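You operate a simulated robot arm through the tools that you are given. There is no shell and no other tool. Be economical: measure what you need, move in short steps, check, and stop when the job is done.

You are at the controls of a simulated robot arm. One attempt, no reset.

TASK
Set block J-56 in the black tray and prime a patch, then put the float back and close the pot.
Fine: load the small float in the small primer pot; the other block stays bare. Set down upright: small float. A coat counts when it lies all over at full strength: go over it till it gets no stronger.

Only the result counts: the job must be done as asked and must still hold three seconds after the hand-in. Knocking over, shifting, dropping, spilling or breaking anything else fails it.

THE ROBOT
A 6-joint arm with a two-finger parallel gripper, fixed in place. Base frame: the origin is at the foot of the arm, x ahead of it, y to its left, z up; the work surface is at about z = 0.8. Units: m, rad, N and s.
With the tool pointing down near the work surface it reaches from about 0.24 to 0.64 m from the base axis. Its first joint turns from -1.152 to 1.152 rad. Payload 2.7 kg.
The tool frame sits at the grasp point between the pads (the TCP): z along the fingers, y along the line on which they close. The tips reach 0.023 m beyond it. Largest opening 0.094 m; finger width 0.038, thickness 0.01; the body of the gripper, 0.054 by 0.096 m, starts 0.039 m behind the TCP.
Orientation is that of the tool frame in the base frame, as [roll, pitch, yaw] about the fixed x, y, z axes, in that order (R = Rz(yaw) Ry(pitch) Rx(roll)). With the fingers straight down and closing along the base's y, the tool's x points along the base's -x, its y along +y and its z along -z.

THE INTERFACE
- The arm moves only by the tool nudge_tool. Its argument "commands" is text: rows parted by semicolons, each of 7 numbers parted by spaces: the shift along the base's x, y, z in units of 500 mm (1.0 is 500 mm), then the turn, a rotation vector about the base's x, y, z in units of 180 degrees (1.0 is 180 degrees), then the opening, from 0 (shut) to 1 (fully open). In form: x y z wx wy wz fingers; .... A call has 1 to 8 rows; each row is the pose to reach, as a shift and turn from the pose commanded when the call began. A call with a number of a shift or a turn outside -1 to 1 is refused whole. Each row takes 0.2 s and may step no farther than 0.05 m and 0.15 rad from the row before; otherwise, or with a gripper value out of range, the whole call is refused. A pose out of reach is approached as far as the arm can. The call stops where the force on the tool passes 50 N (or 10 N more than at its start, if that is more) or the arm is blocked; 0.2 s more then pass. Each finger travels about 0.045 m/s and halts on what it meets, pressing with about 37 N; the grip force reading is that of the motor and also rises with nothing between the fingers. The clock runs only during rows and for 0.2 s after the last one: add rows that repeat a pose to give the fingers time. The reply holds the time, the measured pose of the TCP, the force on the tool along the base axes, the opening and the grip force, in the units named above and with some noise, with the torque about the TCP (base axes, N m) and any sound that the robot's microphone picked up.
- Cameras (640 x 400 px; columns grow to the right, rows downward): "scene" is fixed at [0.0508, -0.4137, 1.4154]; the picture's right is [0.94, -0.33, 0.00], its down [-0.15, -0.44, -0.89] and it looks along [0.29, 0.84, -0.46] (base axes); focal length 329 px, centre (320, 200). "wrist" rides on the gripper at [0.086, 0.016, -0.075] in the tool frame; the picture's right is [-0.18, 0.98, 0.00], its down [-0.58, -0.11, -0.81] and it looks along [-0.79, -0.15, 0.59] (tool axes); focal length 243 px, centre (320, 200). There is no depth. A picture from a camera that has moved, and an enlarged one, comes with that camera's place and axes in the base frame and with its lens.
- camera(camera): a new picture of that camera. The clock stands still meanwhile.
- zoom(camera, box): a new picture of the part [left, top, right, bottom] of that camera's present view, enlarged. The clock stands still meanwhile.
- job_done(): hands the job in; it is judged then, once.

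Go step by step. Nothing tells you positions but the pictures and the camera data: compare them with the known pose of the tool, close in by small moves and look again before you grip or let go. The budget is 120 turns and 68 pictures, counting those below and the enlarged ones. Unless the task says otherwise, let go and move clear before handing in, and close with one line.

The tools are called after "Emit:" as a command line: name --argument value ..., lists and objects as JSON in quotes. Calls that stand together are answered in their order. nudge_tool: Moves the arm, as the interface text tells. Its arguments: {"type":"object","properties":{"commands":{"type":"string"}},"required":["commands"]} The other tools are called the same way: camera (camera) takes a picture; zoom (camera, box) takes an enlarged picture of a part of a camera's view; job_done () hands the job in.

At the start:

```text
t: 0.0
tcp_pos: [0.3726, 0.2398, 1.1636]
ee_rot: [3.14, -0.001, 3.141]
contact_force: [0.4, 0.7, 1.0]
moment: [-0.03, -0.04, 0.02]
width: 0.094
gripper_force: 0.1
```

scene: 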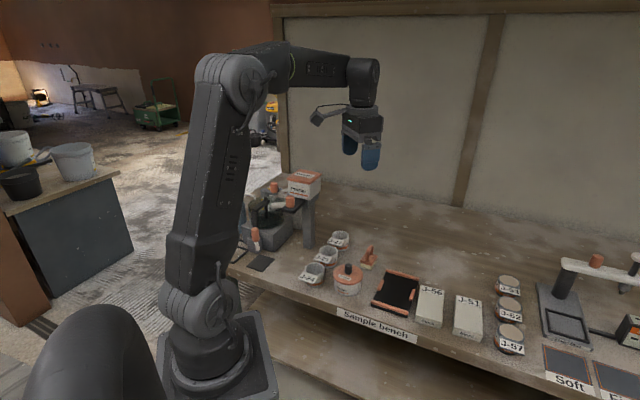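
wrist: 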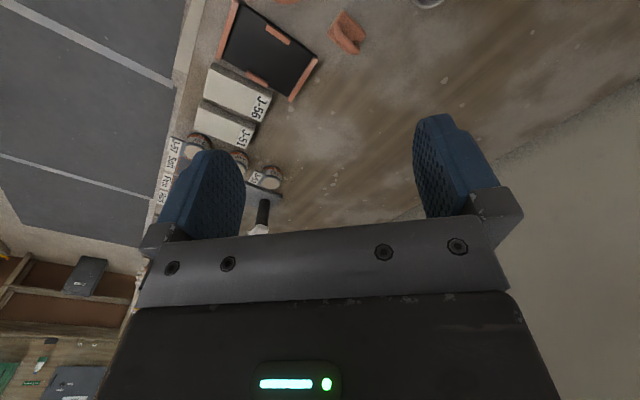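

The bench holds the black tray, the blocks J-56 and J-51, pots and floats. I'll enlarge the relevant parts first.

Emit:
zoom --camera "scene" --box '[230, 160, 390, 310]'

Emit:
zoom --camera "scene" --box '[360, 240, 540, 360]'

Emit:
zoom --camera "scene" --box '[500, 230, 640, 400]'

```text
2.67 times, centred on (310, 235) of scene
camera zoom: at [0.0508, -0.4137, 1.4154], right [0.94, -0.33, 0.0], down [-0.15, -0.44, -0.89], along [0.29, 0.84, -0.46], focal length 878 px, centre (347, 107)
```

zoom: 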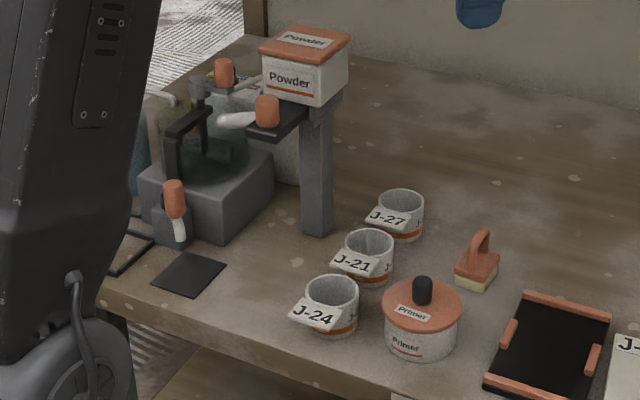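

```text
3.33 times, centred on (450, 300) of scene
camera zoom: at [0.0508, -0.4137, 1.4154], right [0.94, -0.33, 0.0], down [-0.15, -0.44, -0.89], along [0.29, 0.84, -0.46], focal length 1098 px, centre (-113, -133)
```

zoom: 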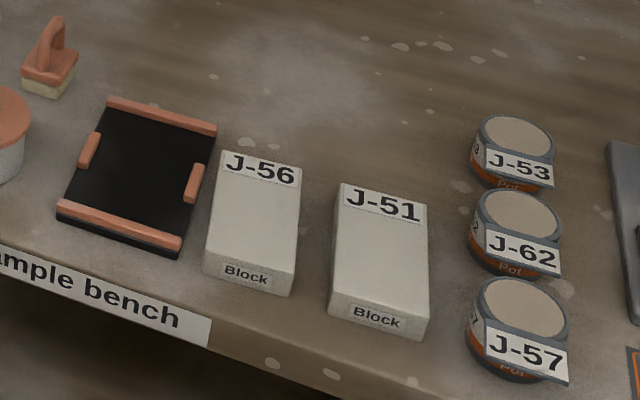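

```text
2.35 times, centred on (570, 315) of scene
camera zoom: at [0.0508, -0.4137, 1.4154], right [0.94, -0.33, 0.0], down [-0.15, -0.44, -0.89], along [0.29, 0.84, -0.46], focal length 775 px, centre (-268, -71)
```

zoom: 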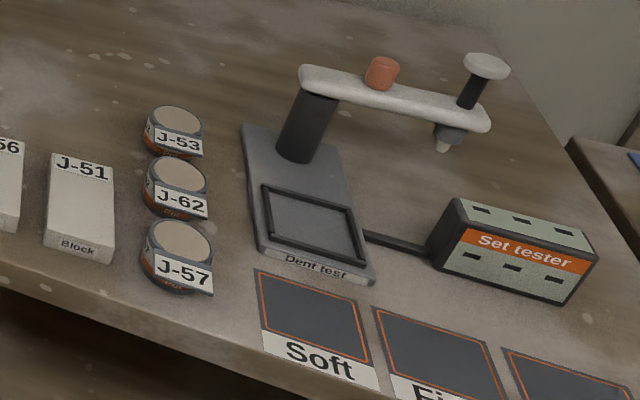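

The blocks and tray lie at about 45–50° to the base, with J-56 near (0.49, 0.05) and the tray near (0.45, 0.14). I'll move above J-56 and turn to line up with it.

Emit:
nudge_tool --commands ".029 -.047 -.04 0 0 .033 1;.058 -.094 -.08 0 0 .066 1;.088 -.142 -.12 0 0 .099 1;.117 -.189 -.16 0 0 .132 1;.146 -.236 -.2 0 0 .165 1;.175 -.283 -.24 0 0 .198 1;.205 -.33 -.28 0 0 .231 1;.234 -.378 -.31 0 0 .261 1"

Emit:
camera --camera "wrist"

Emit:
camera --camera "scene"

```text
t: 1.8
tcp_pos: [0.4916, 0.0481, 1.0074]
ee_rot: [3.138, 0.0, -2.319]
contact_force: [1.1, -0.3, 0.2]
moment: [0.01, 0.01, -0.02]
width: 0.0939
gripper_force: 0.0
```

```text
62 pictures are left
camera wrist: at [0.4199, -0.0036, 1.081], right [-0.59, 0.8, 0.0], down [0.48, 0.35, 0.81], along [0.65, 0.48, -0.59], focal length 243 px, centre (320, 200)
```

wrist: 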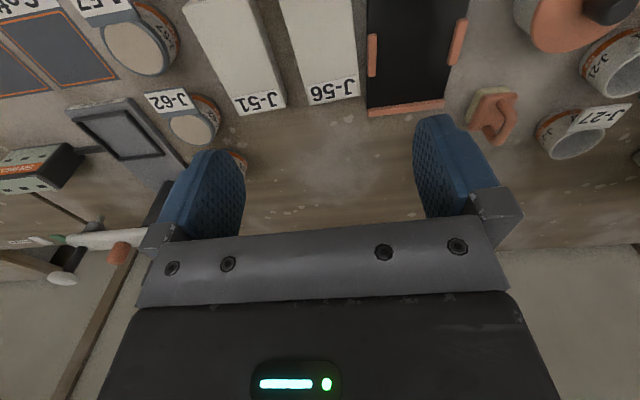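

```text
61 pictures are left
```

scene: 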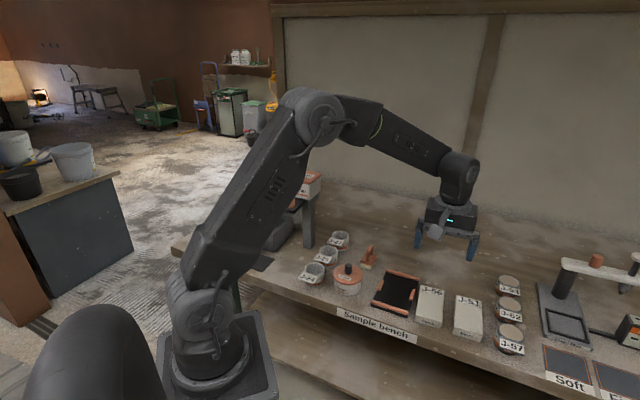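

The tool is now aligned with the block at about 47°. I'll back off along the block's axis to see the block and tray fully and check heights.

Emit:
nudge_tool --commands "-.06 -.07 0 0 0 0 1;-.12 -.14 0 0 0 0 1;-.16 -.17 0 0 0 0 1"

Emit:
camera --camera "wrist"

Emit:
zoom --camera "scene" --box '[365, 262, 455, 352]'

```text
t: 2.6
tcp_pos: [0.4079, -0.0371, 1.0123]
ee_rot: [3.14, 0.0, -2.321]
contact_force: [0.0, 0.5, 0.2]
moment: [-0.02, -0.01, 0.0]
width: 0.0939
gripper_force: 0.1
```

```text
60 pictures are left
camera wrist: at [0.3371, -0.089, 1.0855], right [-0.59, 0.8, 0.0], down [0.48, 0.35, 0.81], along [0.65, 0.48, -0.59], focal length 243 px, centre (320, 200)
```

wrist: 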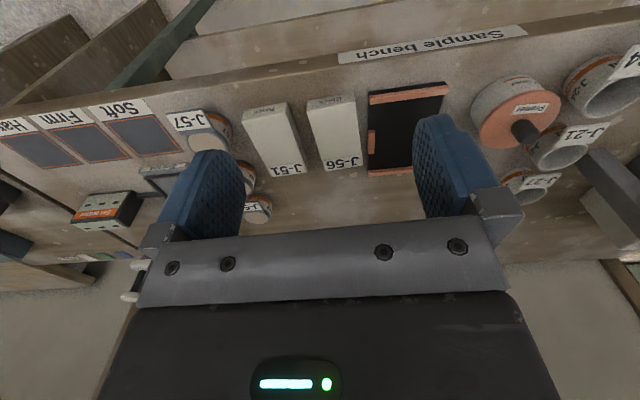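

```text
4.44 times, centred on (410, 307) of scene
camera zoom: at [0.0508, -0.4137, 1.4154], right [0.94, -0.33, 0.0], down [-0.15, -0.44, -0.89], along [0.29, 0.84, -0.46], focal length 1463 px, centre (-80, -276)
```

zoom: 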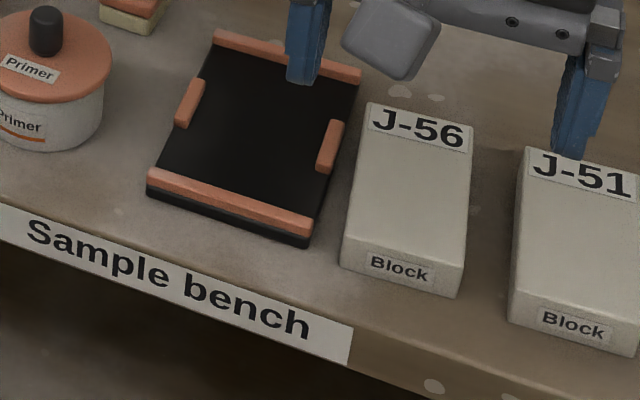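

J-56 is about 0.06 × 0.11 × 0.018 m, centred near (0.503, 0.065) at 48°. The tray gap beside it is narrow, so I'll take a closer wrist look before gripping.

Emit:
nudge_tool --commands ".04 .04 -.06 0 0 0.002 .9;.08 .08 -.12 0 0 0.004 .9;.08 .08 -.18 0 0 .004 .9"

Emit:
zoom --camera "wrist" --box '[240, 0, 480, 150]'

```text
t: 3.4
tcp_pos: [0.4503, 0.0018, 0.9174]
ee_rot: [3.141, 0.001, -2.309]
contact_force: [0.2, 0.5, -0.2]
moment: [0.0, 0.01, 0.01]
width: 0.0846
gripper_force: 0.1
```

```text
2.67 times, centred on (360, 75) of wrist
camera zoom: at [0.3793, -0.0499, 0.9917], right [-0.6, 0.8, 0.0], down [0.47, 0.35, 0.81], along [0.64, 0.49, -0.59], focal length 647 px, centre (213, 533)
```

zoom: 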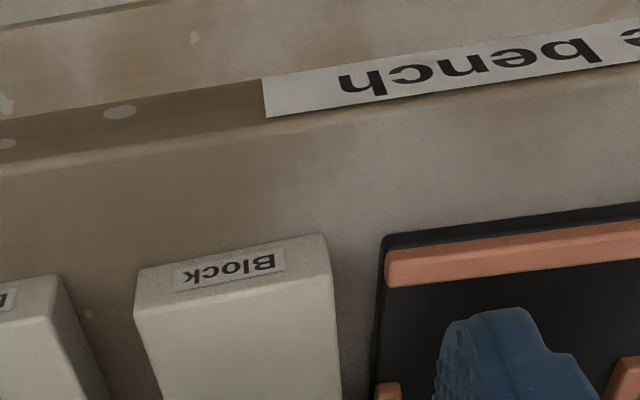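

Block height is about 0.021 m, and the tray base is low. I'll grip near the block's near end to avoid the tray's side stop, so first I hover lower and check alignment.

Emit:
nudge_tool --commands ".037 .041 -.03 0 0 .001 .8;.074 .082 -.06 0 0 .002 .8;.074 .082 -.104 0 0 .002 .8;.074 .082 -.104 0 0 .002 .8"

Emit:
camera --camera "wrist"

Emit:
zoom --camera "scene" --box '[365, 252, 485, 342]'

```text
t: 4.4
tcp_pos: [0.4874, 0.0461, 0.8661]
ee_rot: [3.139, 0.001, -2.302]
contact_force: [0.3, 0.0, -0.5]
moment: [0.0, 0.02, 0.0]
width: 0.0752
gripper_force: 0.1
```

```text
57 pictures are left
camera wrist: at [0.4168, -0.006, 0.9401], right [-0.61, 0.79, 0.0], down [0.47, 0.36, 0.81], along [0.64, 0.49, -0.59], focal length 243 px, centre (320, 200)
```

wrist: 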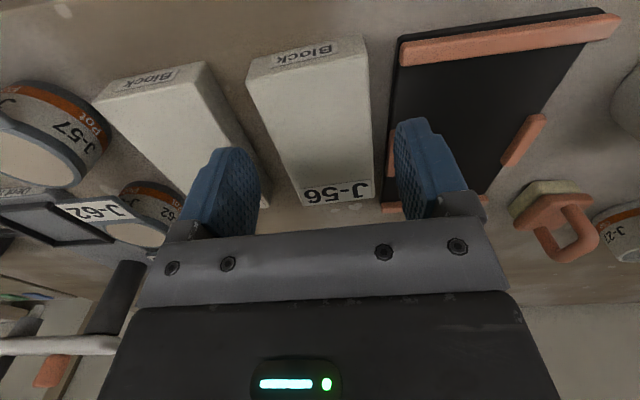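

```text
4.44 times, centred on (425, 297) of scene
camera zoom: at [0.0508, -0.4137, 1.4154], right [0.94, -0.33, 0.0], down [-0.15, -0.44, -0.89], along [0.29, 0.84, -0.46], focal length 1463 px, centre (-147, -231)
```

zoom: 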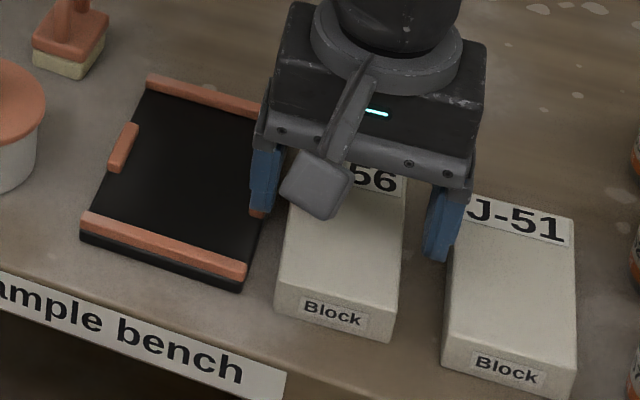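

Alignment is good, and the tray's stop starts just beyond the finger. I'll shift 8 mm toward the near end and go down.

Emit:
nudge_tool --commands "-.008 -.0146 -.02 0 0 0 .8;-.008 -.0146 -.045 0 0 0 .8;-.008 -.0146 -.062 0 0 0 .8"

Emit:
camera --camera "wrist"

```text
t: 5.3
tcp_pos: [0.4834, 0.0381, 0.8412]
ee_rot: [3.141, 0.002, -2.302]
contact_force: [-3.8, 1.0, 8.9]
moment: [0.16, 0.53, 0.06]
width: 0.077
gripper_force: 2.2
stopped in row 3: the force on the tool passed its limit at 55 N (the readings are from after the stop); the commanded pose is now the measured one
```

```text
55 pictures are left
camera wrist: at [0.4129, -0.0147, 0.915], right [-0.61, 0.79, 0.0], down [0.47, 0.36, 0.81], along [0.64, 0.49, -0.59], focal length 243 px, centre (320, 200)
```

wrist: 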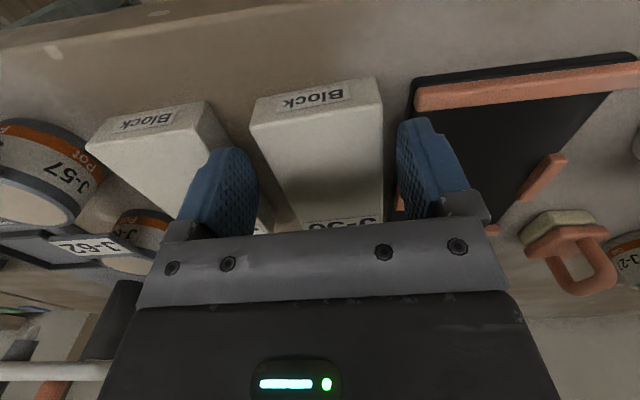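

The tray-side finger touched the tray edge at tip height about 0.818. I'll raise slightly and measure the gap between block and tray.

Emit:
nudge_tool --commands "0 0 .02 0 0 0 .8;0 0 .04 0 0 0 .8"

Emit:
zoom --camera "wrist" --box '[340, 30, 500, 230]'

Emit:
zoom --camera "scene" --box '[395, 270, 455, 330]'

```text
t: 5.9
tcp_pos: [0.4832, 0.0371, 0.8608]
ee_rot: [3.141, 0.001, -2.3]
contact_force: [0.1, 0.8, 0.4]
moment: [0.01, -0.01, 0.0]
width: 0.0753
gripper_force: 0.0
```

```text
2.00 times, centred on (420, 130) of wrist
camera zoom: at [0.4136, -0.0155, 0.9344], right [-0.61, 0.79, 0.0], down [0.47, 0.36, 0.81], along [0.64, 0.49, -0.59], focal length 485 px, centre (120, 340)
```

zoom: 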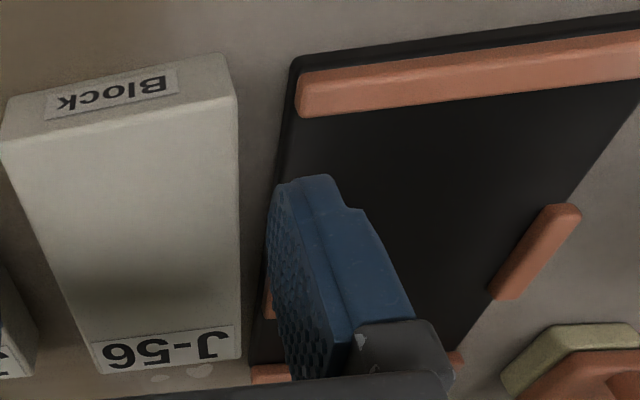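

```text
6.67 times, centred on (425, 300) of scene
camera zoom: at [0.0508, -0.4137, 1.4154], right [0.94, -0.33, 0.0], down [-0.15, -0.44, -0.89], along [0.29, 0.84, -0.46], focal length 2195 px, centre (-380, -467)
```

zoom: 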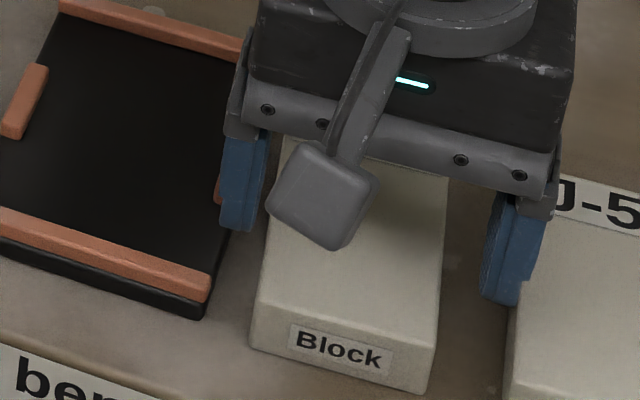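

The finger was just overlapping the tray's edge or stop. I'll shift a few mm away and nearer the block's front end, and retry.

Emit:
nudge_tool --commands "-.0068 -.0152 0 0 0 0 .8;-.0068 -.0152 -.02 0 0 0 .8;-.0068 -.0152 -.04 0 0 0 .8;-.0068 -.0152 -.052 0 0 0 .8"

```text
t: 6.9
tcp_pos: [0.4805, 0.0313, 0.8351]
ee_rot: [3.141, 0.003, -2.301]
contact_force: [-1.3, 0.7, 0.8]
moment: [-0.01, -0.01, 0.03]
width: 0.0754
gripper_force: 0.0
```

Clear this time. Closing on the block and lifting.

Emit:
nudge_tool --commands "0 0 0 0 0 0 .5;0 0 0 0 0 0 .5;0 0 .004 0 0 0 .5;0 0 .03 0 0 0 .5;0 0 .07 0 0 0 .5"

Emit:
camera --camera "wrist"

Emit:
zoom --camera "scene" --box '[365, 252, 485, 342]'

```text
t: 8.1
tcp_pos: [0.4806, 0.0294, 0.8693]
ee_rot: [-3.141, 0.001, -2.301]
contact_force: [0.8, -0.8, -1.9]
moment: [-0.03, 0.02, 0.0]
width: 0.0592
gripper_force: 36.5
```

```text
52 pictures are left
camera wrist: at [0.4091, -0.0237, 0.9439], right [-0.61, 0.79, 0.0], down [0.47, 0.36, 0.81], along [0.64, 0.49, -0.59], focal length 243 px, centre (320, 200)
```

wrist: 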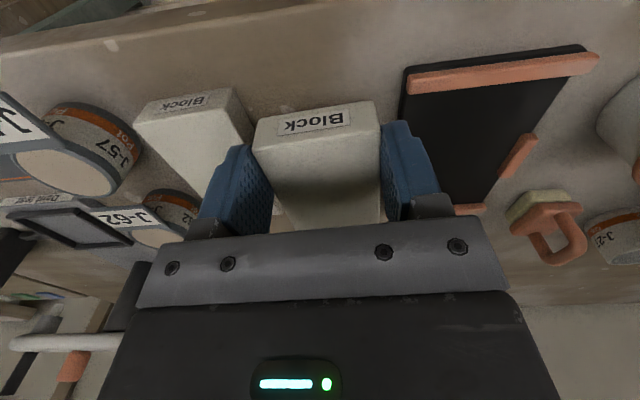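

```text
4.44 times, centred on (425, 297) of scene
camera zoom: at [0.0508, -0.4137, 1.4154], right [0.94, -0.33, 0.0], down [-0.15, -0.44, -0.89], along [0.29, 0.84, -0.46], focal length 1463 px, centre (-147, -231)
```

zoom: 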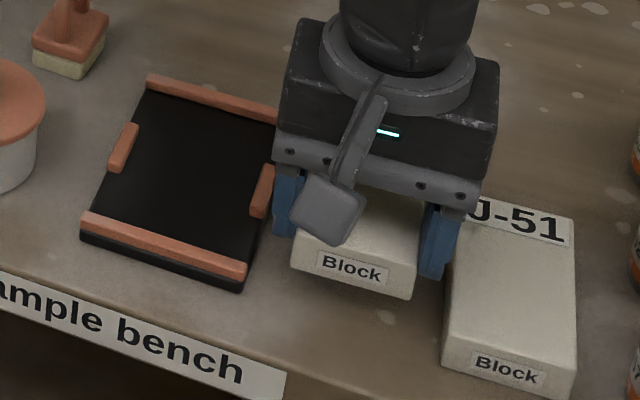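

J-56 is held, with its centre about 40 mm ahead of the TCP. I'll carry it over the tray centre, near (0.452, 0.137), turned to 45.3°.

Emit:
nudge_tool --commands "0 0 .03 0 0 0 .5;-.038 .053 .03 0 0 -.005 .5;-.076 .106 .03 0 0 -.011 .5;-.1134 .158 .03 0 0 -.016 .5;-.1134 .158 0 0 0 -.016 .5"

Emit:
camera --camera "wrist"

Emit:
zoom --camera "scene" --box '[355, 252, 445, 332]'

```text
t: 9.3
tcp_pos: [0.4233, 0.1089, 0.8683]
ee_rot: [-3.141, 0.002, -2.351]
contact_force: [0.0, 0.3, -1.3]
moment: [-0.03, 0.02, 0.02]
width: 0.0592
gripper_force: 37.0
```

```text
50 pictures are left
camera wrist: at [0.3504, 0.0612, 0.9418], right [-0.57, 0.82, 0.0], down [0.49, 0.34, 0.81], along [0.66, 0.46, -0.59], focal length 243 px, centre (320, 200)
```

wrist: 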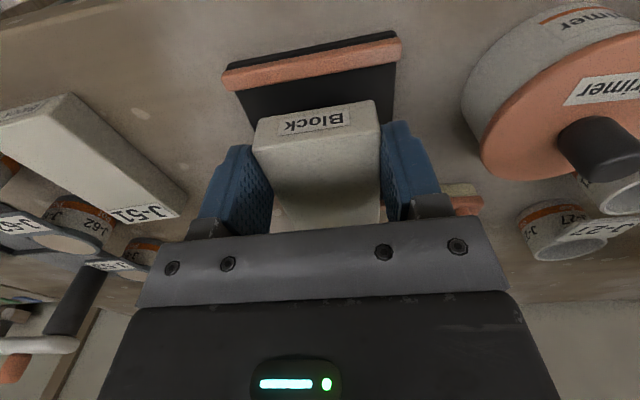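

```text
5.00 times, centred on (400, 292) of scene
camera zoom: at [0.0508, -0.4137, 1.4154], right [0.94, -0.33, 0.0], down [-0.15, -0.44, -0.89], along [0.29, 0.84, -0.46], focal length 1646 px, centre (-80, -260)
```

zoom: 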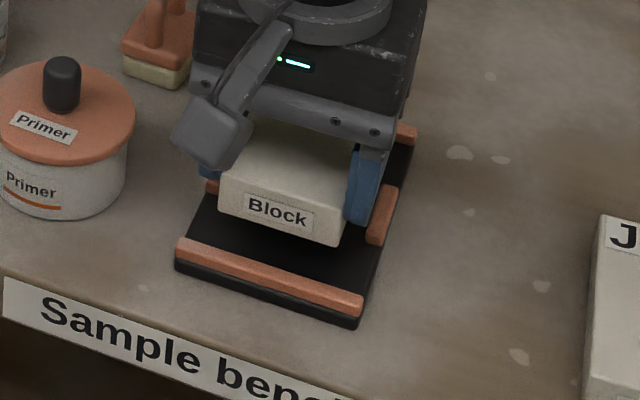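

The block sits centred over the tray with clearance all round. Lowering in small steps.

Emit:
nudge_tool --commands "-.001 .001 -.02 0 0 0 .5;-.001 .001 -.034 0 0 0 .5;-.001 .001 -.038 0 0 0 .5;-.001 .001 -.042 0 0 0 .5;-.001 .001 -.046 0 0 0 .5;-.001 .001 -.05 0 0 0 .5"

```text
t: 10.7
tcp_pos: [0.4224, 0.109, 0.8446]
ee_rot: [-3.141, 0.003, -2.351]
contact_force: [-6.0, -3.7, 14.0]
moment: [0.1, 0.22, 0.06]
width: 0.0592
gripper_force: 37.3
```

Contact: the block rests in the tray. Releasing and rising.

Emit:
nudge_tool --commands "0 0 0 0 0 0 .75;0 0 0 0 0 0 .8;0 0 0.03 0 0 0 .8;-.02 -.02 .1 0 0 0 .8;-.04 -.04 .16 0 0 0 .8;-.06 -.06 .24 0 0 0 .8"

Emit:
camera --camera "wrist"

Emit:
zoom --camera "scene" --box '[310, 232, 430, 332]'

```text
t: 12.1
tcp_pos: [0.3922, 0.081, 0.9627]
ee_rot: [3.141, 0.001, -2.351]
contact_force: [0.7, -0.1, 0.4]
moment: [-0.01, -0.01, 0.03]
width: 0.0752
gripper_force: 0.0
```

```text
48 pictures are left
camera wrist: at [0.3196, 0.0317, 1.0372], right [-0.57, 0.82, 0.0], down [0.49, 0.34, 0.81], along [0.66, 0.46, -0.59], focal length 243 px, centre (320, 200)
```

wrist: 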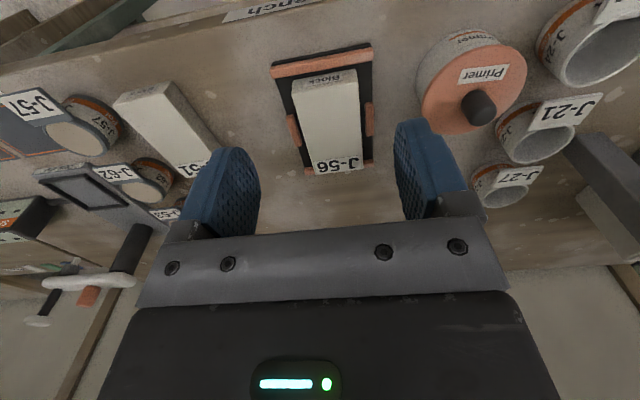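

```text
4.00 times, centred on (370, 282) of scene
camera zoom: at [0.0508, -0.4137, 1.4154], right [0.94, -0.33, 0.0], down [-0.15, -0.44, -0.89], along [0.29, 0.84, -0.46], focal length 1317 px, centre (120, -128)
```

zoom: 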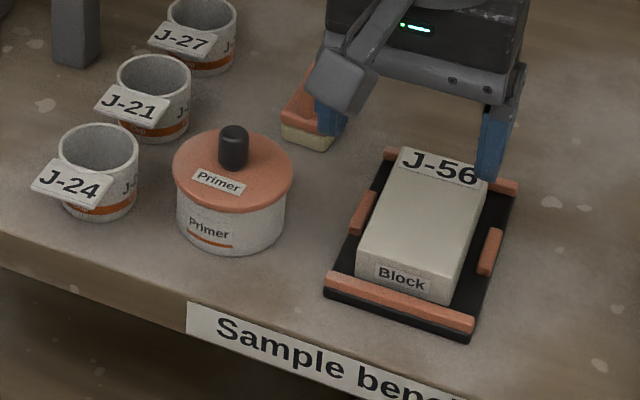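

J-56 sits properly in the tray. Next is the pot lid: I'll hover over the knob, near (0.335, 0.19), and look.

Emit:
nudge_tool --commands "-.04 .07 0 0 0 0 .6;-.08 .14 0 0 0 0 .6;-.115 .215 0 0 0 0 .6"

Emit:
camera --camera "wrist"

Emit:
zoom --camera "scene" --box '[300, 220, 400, 310]'

```text
t: 12.9
tcp_pos: [0.3347, 0.1914, 0.9653]
ee_rot: [-3.141, 0.002, -2.352]
contact_force: [0.2, 0.5, 0.4]
moment: [-0.01, 0.0, 0.01]
width: 0.0567
gripper_force: 0.1
```

```text
46 pictures are left
camera wrist: at [0.2624, 0.1409, 1.0398], right [-0.57, 0.82, 0.0], down [0.49, 0.34, 0.81], along [0.66, 0.46, -0.59], focal length 243 px, centre (320, 200)
```

wrist: 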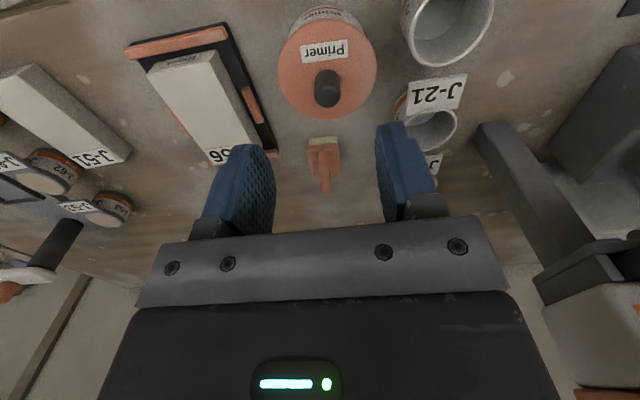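

```text
4.44 times, centred on (350, 265) of scene
camera zoom: at [0.0508, -0.4137, 1.4154], right [0.94, -0.33, 0.0], down [-0.15, -0.44, -0.89], along [0.29, 0.84, -0.46], focal length 1463 px, centre (187, -89)
```

zoom: 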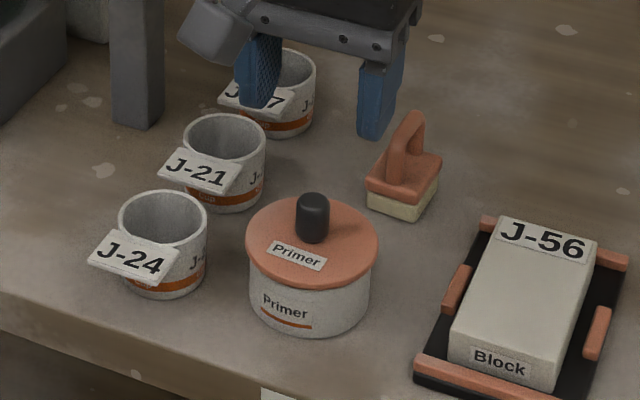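

The knob is near (0.341, 0.2025), with its tip at about z 0.872. Moving down partway to check.

Emit:
nudge_tool --commands ".0126 .0222 -.05 0 0 0 .6;.0126 .0222 -.11 0 0 0 .6"

Emit:
camera --camera "wrist"

```text
t: 13.5
tcp_pos: [0.3424, 0.2008, 0.9088]
ee_rot: [3.142, 0.001, -2.351]
contact_force: [-0.1, -1.2, -0.5]
moment: [0.02, 0.01, -0.02]
width: 0.0563
gripper_force: 0.1
```

```text
44 pictures are left
camera wrist: at [0.2692, 0.1514, 0.9831], right [-0.57, 0.82, 0.0], down [0.48, 0.34, 0.81], along [0.66, 0.46, -0.59], focal length 243 px, centre (320, 200)
```

wrist: 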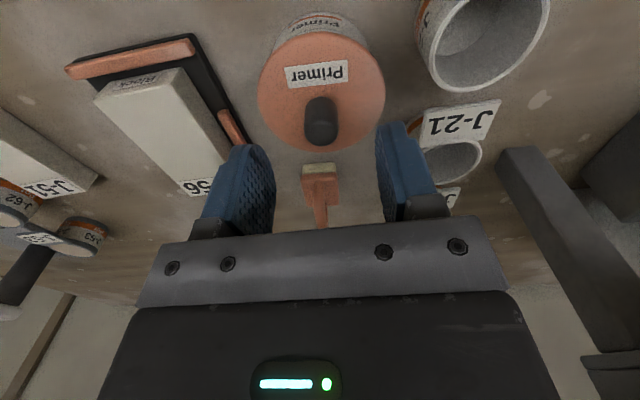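

Aligned. Descending onto the knob, gripping, and lifting the lid a little.

Emit:
nudge_tool --commands "-.004 0 -.04 0 0 0 .6;-.004 0 -.079 0 0 0 .6;-.004 0 -.079 0 0 0 0;-.004 0 -.079 0 0 0 0;-.004 0 -.079 0 0 0 0"

```text
t: 14.7
tcp_pos: [0.3415, 0.2023, 0.8711]
ee_rot: [3.142, 0.002, -2.349]
contact_force: [-1.6, 1.5, 11.3]
moment: [-0.1, 0.06, 0.05]
width: 0.0184
gripper_force: 36.3
```

Gripping the knob (0.0184 m). Lifting.

Emit:
nudge_tool --commands "0 0 .01 0 0 0 0;0 0 .04 0 0 0 0;0 0 .1 0 0 0 0;0 0 .16 0 0 0 0"

Emit:
zoom --camera "scene" --box '[300, 190, 430, 310]'

Emit:
camera --camera "wrist"

```text
t: 15.7
tcp_pos: [0.3394, 0.1984, 0.9517]
ee_rot: [-3.141, 0.001, -2.35]
contact_force: [0.7, 0.1, -0.6]
moment: [0.01, 0.01, -0.02]
width: 0.0184
gripper_force: 36.8
heard: snap
```

```text
3.33 times, centred on (365, 250) of scene
camera zoom: at [0.0508, -0.4137, 1.4154], right [0.94, -0.33, 0.0], down [-0.15, -0.44, -0.89], along [0.29, 0.84, -0.46], focal length 1098 px, centre (170, 33)
```

zoom: 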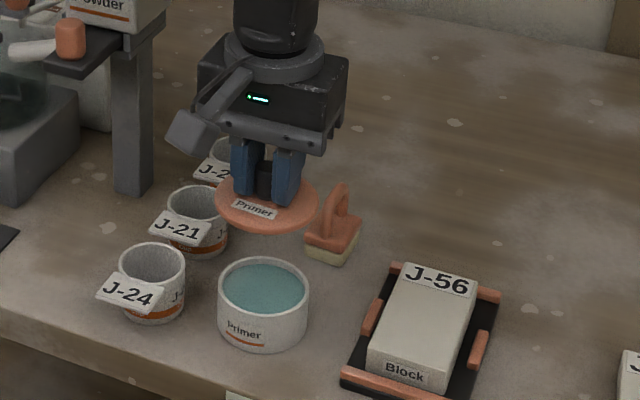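

```text
42 pictures are left
camera wrist: at [0.267, 0.1507, 1.0257], right [-0.57, 0.82, 0.0], down [0.49, 0.34, 0.81], along [0.66, 0.46, -0.59], focal length 243 px, centre (320, 200)
```

wrist: 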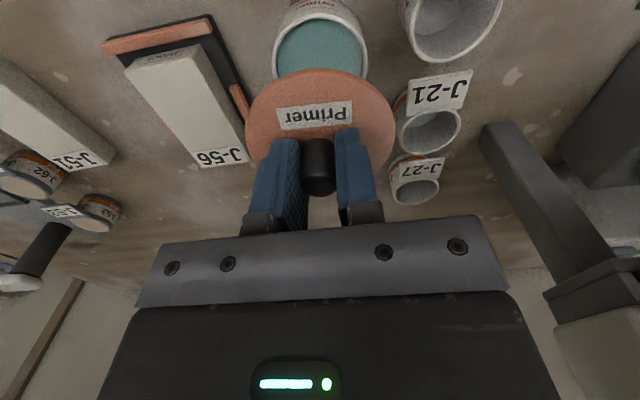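

The lid came off with a snap and the pot holds teal primer. I'll carry the lid to the empty bench area at about (0.545, 0.245).

Emit:
nudge_tool --commands ".082 .019 0 0 0 0 0;.164 .037 0 0 0 0 0;.247 .056 0 0 0 0 0;.329 .075 0 0 0 0 0;.411 .093 0 0 0 0 0;.411 .093 -.08 0 0 0 0;.411 .093 -.16 0 0 0 0;.411 .093 -.2 0 0 0 0"

Emit:
zoom --camera "scene" --box '[340, 190, 470, 310]'

```text
t: 17.5
tcp_pos: [0.5474, 0.2459, 0.8493]
ee_rot: [-3.141, 0.002, -2.351]
contact_force: [-0.1, 0.1, 0.9]
moment: [0.0, 0.01, -0.01]
width: 0.0186
gripper_force: 37.2
```

```text
3.33 times, centred on (405, 250) of scene
camera zoom: at [0.0508, -0.4137, 1.4154], right [0.94, -0.33, 0.0], down [-0.15, -0.44, -0.89], along [0.29, 0.84, -0.46], focal length 1098 px, centre (37, 33)
```

zoom: 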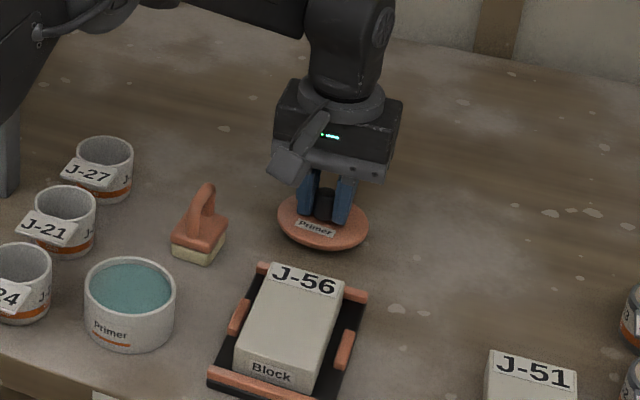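

Nearly at the table; lowering until contact.

Emit:
nudge_tool --commands "0 0 -.006 0 0 0 0;0 0 -.012 0 0 0 0;0 0 -.018 0 0 0 0;0 0 -.024 0 0 0 0"

```text
t: 18.5
tcp_pos: [0.5453, 0.2457, 0.8387]
ee_rot: [3.141, 0.0, -2.35]
contact_force: [-0.4, 0.6, 0.3]
moment: [-0.02, -0.04, 0.02]
width: 0.0185
gripper_force: 36.7
```

Emit:
nudge_tool --commands "0 0 -.004 0 0 0 0;0 0 -.008 0 0 0 0;0 0 -.012 0 0 0 0;0 0 -.016 0 0 0 0"

```text
t: 19.5
tcp_pos: [0.545, 0.2454, 0.832]
ee_rot: [-3.14, 0.006, -2.351]
contact_force: [-4.3, -3.7, 15.0]
moment: [-0.1, 0.2, 0.02]
width: 0.0188
gripper_force: 36.4
```

The lid rests on the bench. Releasing it and rising, then moving toward the float near (0.443, 0.281).

Emit:
nudge_tool --commands "0 0 0 0 0 0 .3;0 0 0 0 0 0 .5;0 0 .03 0 0 0 .5;0 0 .12 0 0 0 .6;0 0 .2 0 0 0 .6;-.09 .02 .23 0 0 0 .6;-.18 .04 .23 0 0 0 .6;-.25 .04 .23 0 0 0 .6"

Emit:
camera --camera "wrist"

Emit:
zoom --camera "scene" --box '[340, 220, 440, 310]'

```text
t: 21.3
tcp_pos: [0.4203, 0.2674, 0.9448]
ee_rot: [-3.141, 0.002, -2.352]
contact_force: [0.0, 0.0, -0.1]
moment: [-0.01, 0.0, -0.01]
width: 0.0565
gripper_force: 0.0
```

```text
40 pictures are left
camera wrist: at [0.346, 0.2169, 1.0186], right [-0.57, 0.82, 0.0], down [0.48, 0.34, 0.81], along [0.66, 0.46, -0.59], focal length 243 px, centre (320, 200)
```

wrist: 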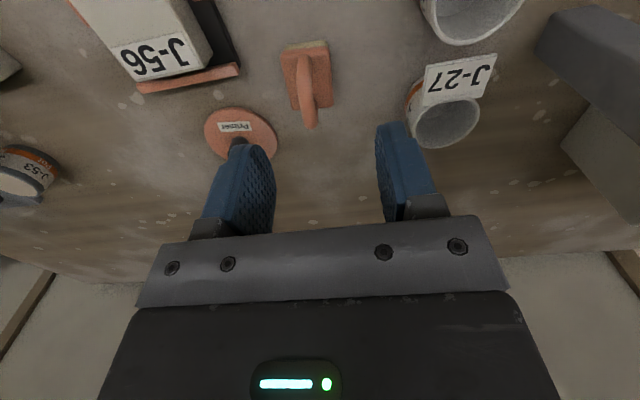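

```text
4.44 times, centred on (390, 265) of scene
camera zoom: at [0.0508, -0.4137, 1.4154], right [0.94, -0.33, 0.0], down [-0.15, -0.44, -0.89], along [0.29, 0.84, -0.46], focal length 1463 px, centre (9, -89)
```

zoom: 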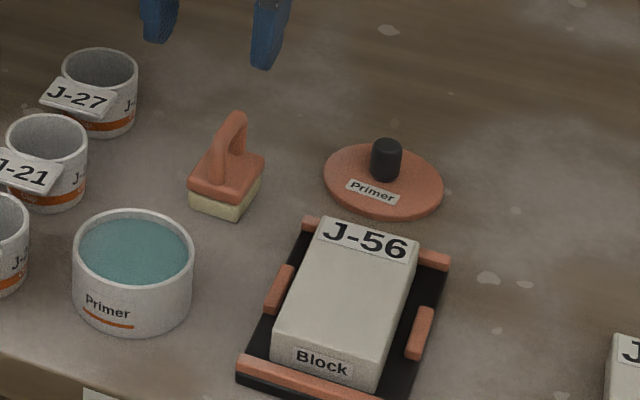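

Emit:
zoom --camera "wrist" --box '[250, 20, 370, 140]'

Emit:
zoom --camera "scene" --box '[372, 238, 412, 278]'

```text
3.33 times, centred on (310, 80) of wrist
camera zoom: at [0.346, 0.2169, 1.0186], right [-0.57, 0.82, 0.0], down [0.48, 0.34, 0.81], along [0.66, 0.46, -0.59], focal length 809 px, centre (353, 600)
```

zoom: 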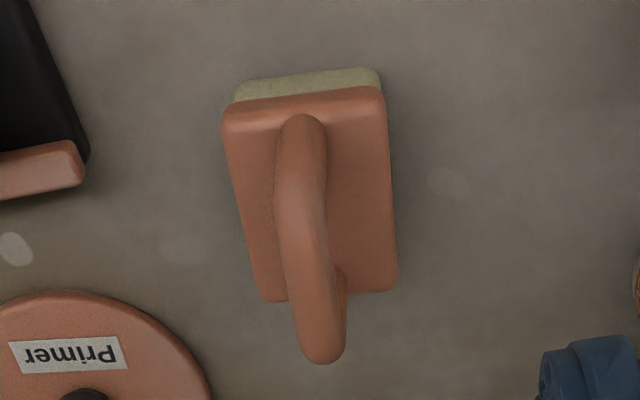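

```text
10.00 times, centred on (392, 258) of scene
camera zoom: at [0.0508, -0.4137, 1.4154], right [0.94, -0.33, 0.0], down [-0.15, -0.44, -0.89], along [0.29, 0.84, -0.46], focal length 3293 px, centre (-400, -380)
```

zoom: 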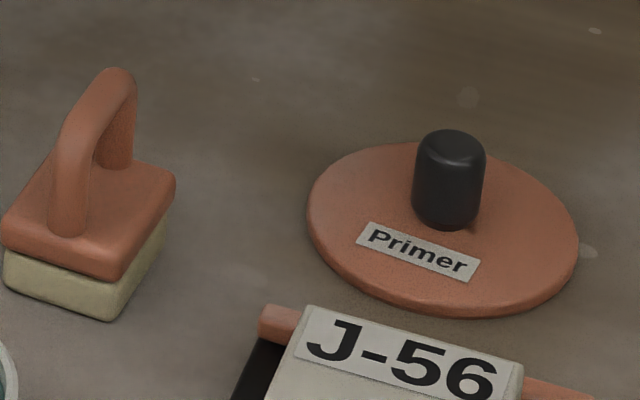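

The float is near (0.438, 0.270) at about 42°, with an arch handle topping out near z 0.857. I'll move over it, turn slightly, and check before gripping.

Emit:
nudge_tool --commands ".018 .003 -.03 0 0 -.007 .5;.035 .005 -.07 0 0 -.014 .5;.035 .005 -.1 0 0 -.014 .5"

Emit:
camera --camera "wrist"

```text
t: 22.1
tcp_pos: [0.4386, 0.2666, 0.8943]
ee_rot: [-3.142, 0.003, -2.396]
contact_force: [0.3, -0.6, 0.2]
moment: [0.01, 0.02, -0.03]
width: 0.047
gripper_force: 0.0
```

```text
36 pictures are left
camera wrist: at [0.3633, 0.2214, 0.9689], right [-0.53, 0.85, 0.0], down [0.5, 0.31, 0.81], along [0.68, 0.43, -0.59], focal length 243 px, centre (320, 200)
```

wrist: 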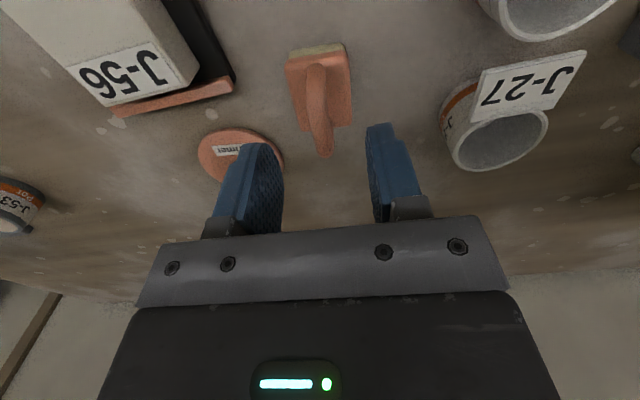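

Aligned within a couple of mm. Descending around the handle and closing.

Emit:
nudge_tool --commands "-.002 .005 -.04 0 0 -.007 .5;-.002 .005 -.08 0 0 -.007 .5;-.002 .005 -.086 0 0 -.007 .5;-.002 .005 -.086 0 0 -.007 0;-.002 .005 -.086 0 0 -.007 0;-.002 .005 -.086 0 0 -.007 0"

Emit:
camera --camera "wrist"

Emit:
zoom --camera "scene" --box '[340, 220, 440, 310]'

```text
t: 23.5
tcp_pos: [0.4359, 0.2695, 0.8523]
ee_rot: [-3.141, 0.003, -2.416]
contact_force: [0.8, -1.0, -0.2]
moment: [-0.01, 0.02, 0.01]
width: 0.0105
gripper_force: 37.4
```

```text
35 pictures are left
camera wrist: at [0.3604, 0.2252, 0.9259], right [-0.51, 0.86, 0.0], down [0.51, 0.3, 0.81], along [0.69, 0.42, -0.59], focal length 243 px, centre (320, 200)
```

wrist: 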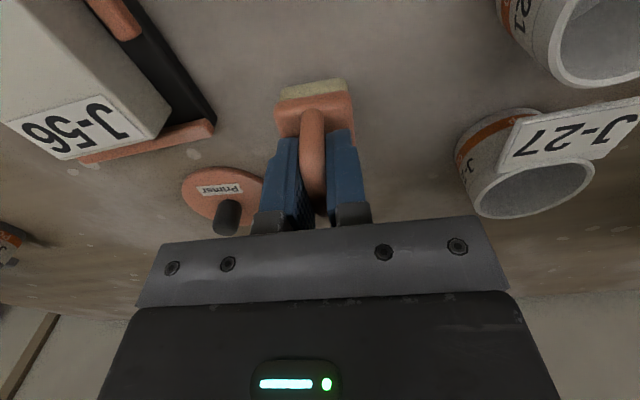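

```text
4.44 times, centred on (390, 265) of scene
camera zoom: at [0.0508, -0.4137, 1.4154], right [0.94, -0.33, 0.0], down [-0.15, -0.44, -0.89], along [0.29, 0.84, -0.46], focal length 1463 px, centre (9, -89)
```

zoom: 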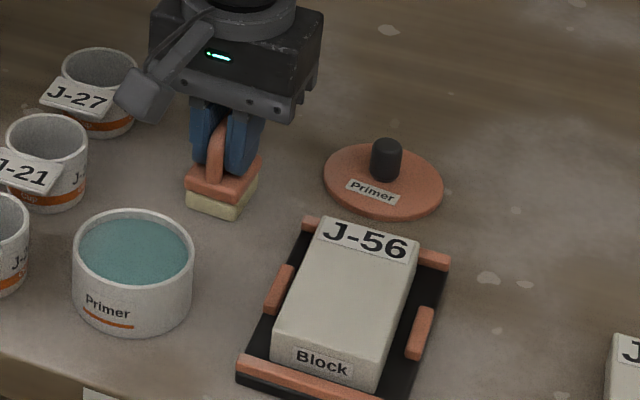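

The float is gripped at home pose TCP (0.436, 0.2695, 0.852). Lifting it and carrying it over the pot.

Emit:
nudge_tool --commands "0 0 .06 0 0 0 0;0 0 .14 0 0 0 0;-.064 -.045 .14 0 0 0 0;-.128 -.09 .14 0 0 0 0;-.192 -.134 .14 0 0 0 0;-.192 -.134 .1 0 0 0 0"

Emit:
camera --camera "wrist"

Emit:
zoom --camera "scene" --box '[300, 220, 400, 310]'

```text
t: 24.9
tcp_pos: [0.3387, 0.2034, 0.9035]
ee_rot: [-3.14, 0.002, -2.415]
contact_force: [0.2, -0.2, -0.5]
moment: [0.0, -0.03, -0.01]
width: 0.0102
gripper_force: 37.1
```

```text
33 pictures are left
camera wrist: at [0.2622, 0.1591, 0.9779], right [-0.51, 0.86, 0.0], down [0.51, 0.3, 0.81], along [0.69, 0.42, -0.59], focal length 243 px, centre (320, 200)
```

wrist: 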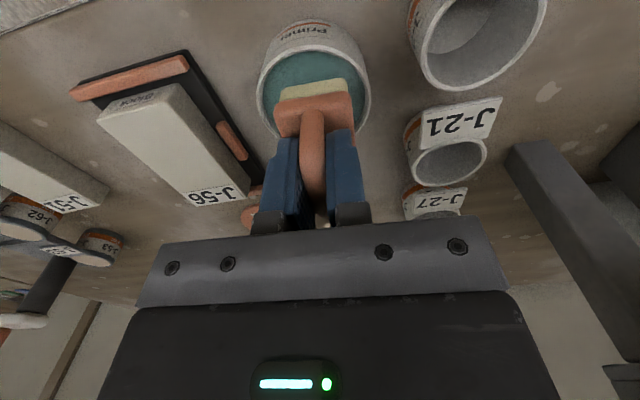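

```text
4.44 times, centred on (350, 265) of scene
camera zoom: at [0.0508, -0.4137, 1.4154], right [0.94, -0.33, 0.0], down [-0.15, -0.44, -0.89], along [0.29, 0.84, -0.46], focal length 1463 px, centre (187, -89)
```

zoom: 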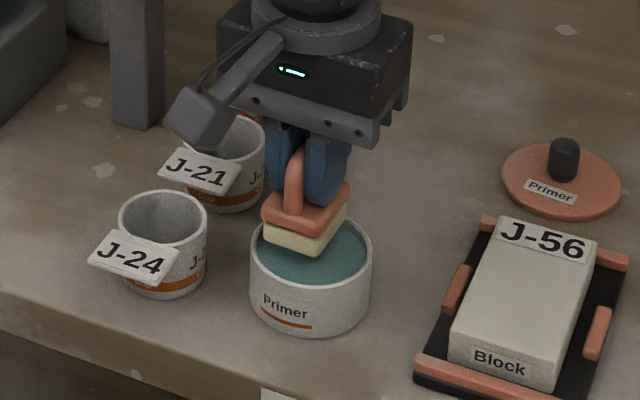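

Centred over the pot. Lowering the sponge into the primer by about 30 mm in small steps.

Emit:
nudge_tool --commands "0 0 -.02 0 0 0 0;0 0 -.04 0 0 0 0;0 0 -.05 0 0 0 0;0 0 -.058 0 0 0 0;0 0 -.058 0 0 0 0"

Emit:
zoom --camera "scene" --box '[320, 240, 380, 300]'

```text
t: 25.6
tcp_pos: [0.3403, 0.2046, 0.8857]
ee_rot: [-3.14, 0.007, -2.418]
contact_force: [-1.1, -0.7, 6.9]
moment: [0.05, -0.07, 0.03]
width: 0.0106
gripper_force: 37.3
stopped in row 3: the force on the tool passed its limit at 62 N (the readings are from after the stop); the commanded pose is now the measured one
```

```text
6.67 times, centred on (350, 270) of scene
camera zoom: at [0.0507, -0.4137, 1.4153], right [0.94, -0.33, 0.0], down [-0.15, -0.44, -0.89], along [0.29, 0.84, -0.46], focal length 2195 px, centre (120, -267)
```

zoom: 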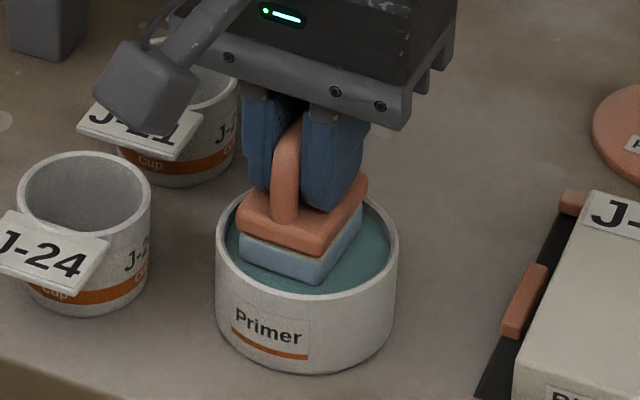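

The sponge turned blue on touching the primer surface (at about z 0.834), so it is loaded. Lifting and carrying it toward the block.

Emit:
nudge_tool --commands "0 0 .02 0 0 0 0;0 0 .06 0 0 0 0;0 0 .08 0 0 0 0"

Emit:
zoom --camera "scene" --box '[310, 220, 430, 320]'

```text
t: 26.4
tcp_pos: [0.3412, 0.2033, 0.9253]
ee_rot: [3.141, 0.008, -2.417]
contact_force: [-0.3, 0.6, 0.1]
moment: [0.02, -0.01, 0.0]
width: 0.0106
gripper_force: 36.9
```

```text
4.00 times, centred on (370, 270) of scene
camera zoom: at [0.0508, -0.4137, 1.4154], right [0.94, -0.33, 0.0], down [-0.15, -0.44, -0.89], along [0.29, 0.84, -0.46], focal length 1317 px, centre (120, -80)
```

zoom: 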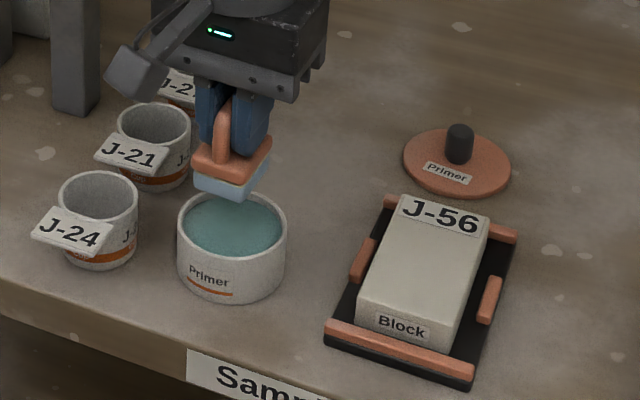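

The float is loaded. Moving over the block centre and aligning to 45°.

Emit:
nudge_tool --commands ".073 -.044 0 0 0 .008 0;.146 -.088 0 0 0 .016 0;.2186 -.1318 0 0 0 .022 0;.2186 -.1318 -.04 0 0 .022 0;.2186 -.1318 -.06 0 0 .022 0"

Emit:
camera --camera "wrist"

Emit:
zoom --camera "scene" --box '[355, 242, 435, 322]'

```text
t: 27.6
tcp_pos: [0.4494, 0.1379, 0.8973]
ee_rot: [-3.141, 0.004, -2.347]
contact_force: [0.0, 0.5, -1.6]
moment: [-0.01, -0.02, -0.01]
width: 0.0103
gripper_force: 37.2
```

```text
29 pictures are left
camera wrist: at [0.3772, 0.0882, 0.9705], right [-0.57, 0.82, 0.0], down [0.48, 0.34, 0.81], along [0.66, 0.46, -0.59], focal length 243 px, centre (320, 200)
```

wrist: 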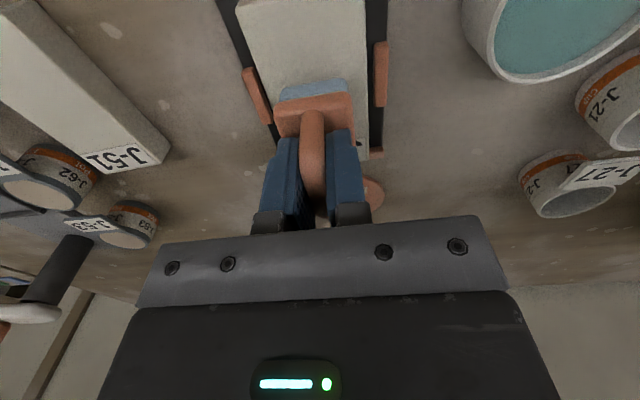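

```text
5.00 times, centred on (395, 282) of scene
camera zoom: at [0.0508, -0.4137, 1.4154], right [0.94, -0.33, 0.0], down [-0.15, -0.44, -0.89], along [0.29, 0.84, -0.46], focal length 1646 px, centre (-55, -210)
```

zoom: 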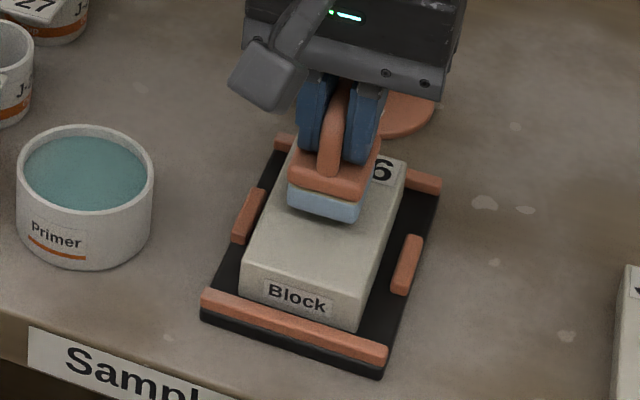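

Aligned over the block. Lowering to light contact.

Emit:
nudge_tool --commands "0 0 -.014 0 0 0 0;0 0 -.022 0 0 0 0;0 0 -.026 0 0 0 0;0 0 -.029 0 0 0 0"

```text
t: 28.7
tcp_pos: [0.4512, 0.1397, 0.8857]
ee_rot: [-3.138, 0.011, -2.346]
contact_force: [-0.8, 0.4, 6.1]
moment: [0.03, 0.04, 0.0]
width: 0.0105
gripper_force: 36.3
stopped in row 4: the force on the tool passed its limit at 52 N (the readings are from after the stop); the commanded pose is now the measured one
```

Contact at TCP z of about 0.886. Now sweeping over the whole top face.

Emit:
nudge_tool --commands ".0506 .0512 0 0 0 0 0;.0698 .0322 0 0 0 0 0;.0192 -.019 0 0 0 0 0;-.0314 -.0702 0 0 0 0 0;-.0506 -.0512 0 0 0 0 0;-.0698 -.0322 0 0 0 0 0;-.0192 .019 0 0 0 0 0;.0314 .0702 0 0 0 0 0"

Emit:
zoom --camera "scene" --box '[355, 242, 435, 322]'

```text
t: 30.5
tcp_pos: [0.4677, 0.1718, 0.8862]
ee_rot: [-3.137, 0.009, -2.347]
contact_force: [-7.2, -7.4, 23.0]
moment: [-0.31, 0.39, 0.04]
width: 0.0104
gripper_force: 36.7
```

```text
5.00 times, centred on (395, 282) of scene
camera zoom: at [0.0502, -0.414, 1.4153], right [0.94, -0.33, 0.0], down [-0.15, -0.44, -0.89], along [0.29, 0.84, -0.46], focal length 1646 px, centre (-55, -210)
```

zoom: 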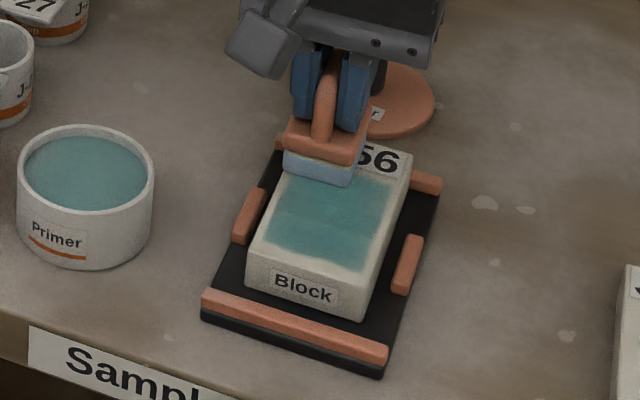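

A teal patch appears on J-56. I'll repeat the sweep in reverse, slightly farther toward the near end.

Emit:
nudge_tool --commands "-.0506 -.0512 .001 0 0 0 0;-.1068 -.1081 .001 0 0 0 0;-.0876 -.1271 .001 0 0 0 0;-.0684 -.1461 .001 0 0 0 0;-.0122 -.0892 .001 0 0 0 0;.0384 -.038 .001 0 0 0 0;.0192 -.019 .001 0 0 0 0;-.0314 -.0702 .001 0 0 0 0"

Emit:
nudge_tool --commands ".0 0 .02 0 0 0 0;.05 .05 .08 0 0 0 0;.09 .09 .14 0 0 0 0;.13 .13 .14 0 0 0 0"

Emit:
zoom --camera "scene" --box '[355, 242, 435, 322]'

Emit:
camera --camera "wrist"

```text
t: 32.3
tcp_pos: [0.4535, 0.1399, 0.8857]
ee_rot: [-3.134, 0.018, -2.348]
contact_force: [7.7, 9.0, 28.5]
moment: [0.1, 0.17, -0.04]
width: 0.0105
gripper_force: 37.2
```

```text
t: 33.3
tcp_pos: [0.5149, 0.201, 0.9536]
ee_rot: [-3.14, 0.006, -2.346]
contact_force: [-0.3, 0.7, -0.2]
moment: [0.0, -0.04, 0.0]
width: 0.0105
gripper_force: 36.9
```

```text
5.00 times, centred on (395, 282) of scene
camera zoom: at [0.0507, -0.4137, 1.4154], right [0.94, -0.33, 0.0], down [-0.15, -0.44, -0.89], along [0.29, 0.84, -0.46], focal length 1646 px, centre (-55, -210)
```

zoom: 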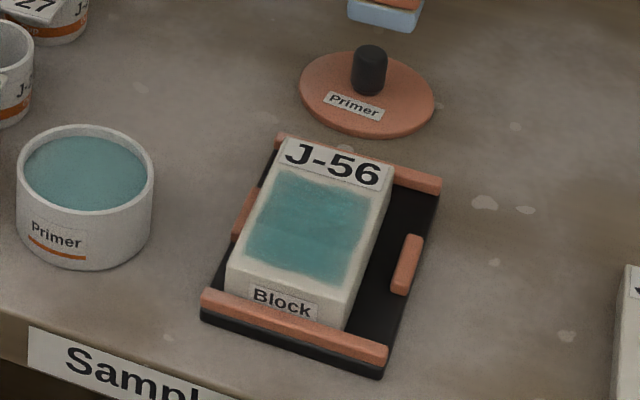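

```text
25 pictures are left
camera wrist: at [0.4426, 0.1516, 1.0268], right [-0.57, 0.82, 0.0], down [0.48, 0.34, 0.81], along [0.66, 0.46, -0.59], focal length 243 px, centre (320, 200)
```

wrist: 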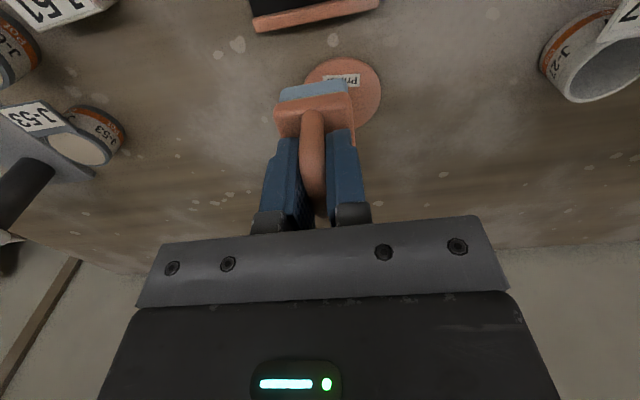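

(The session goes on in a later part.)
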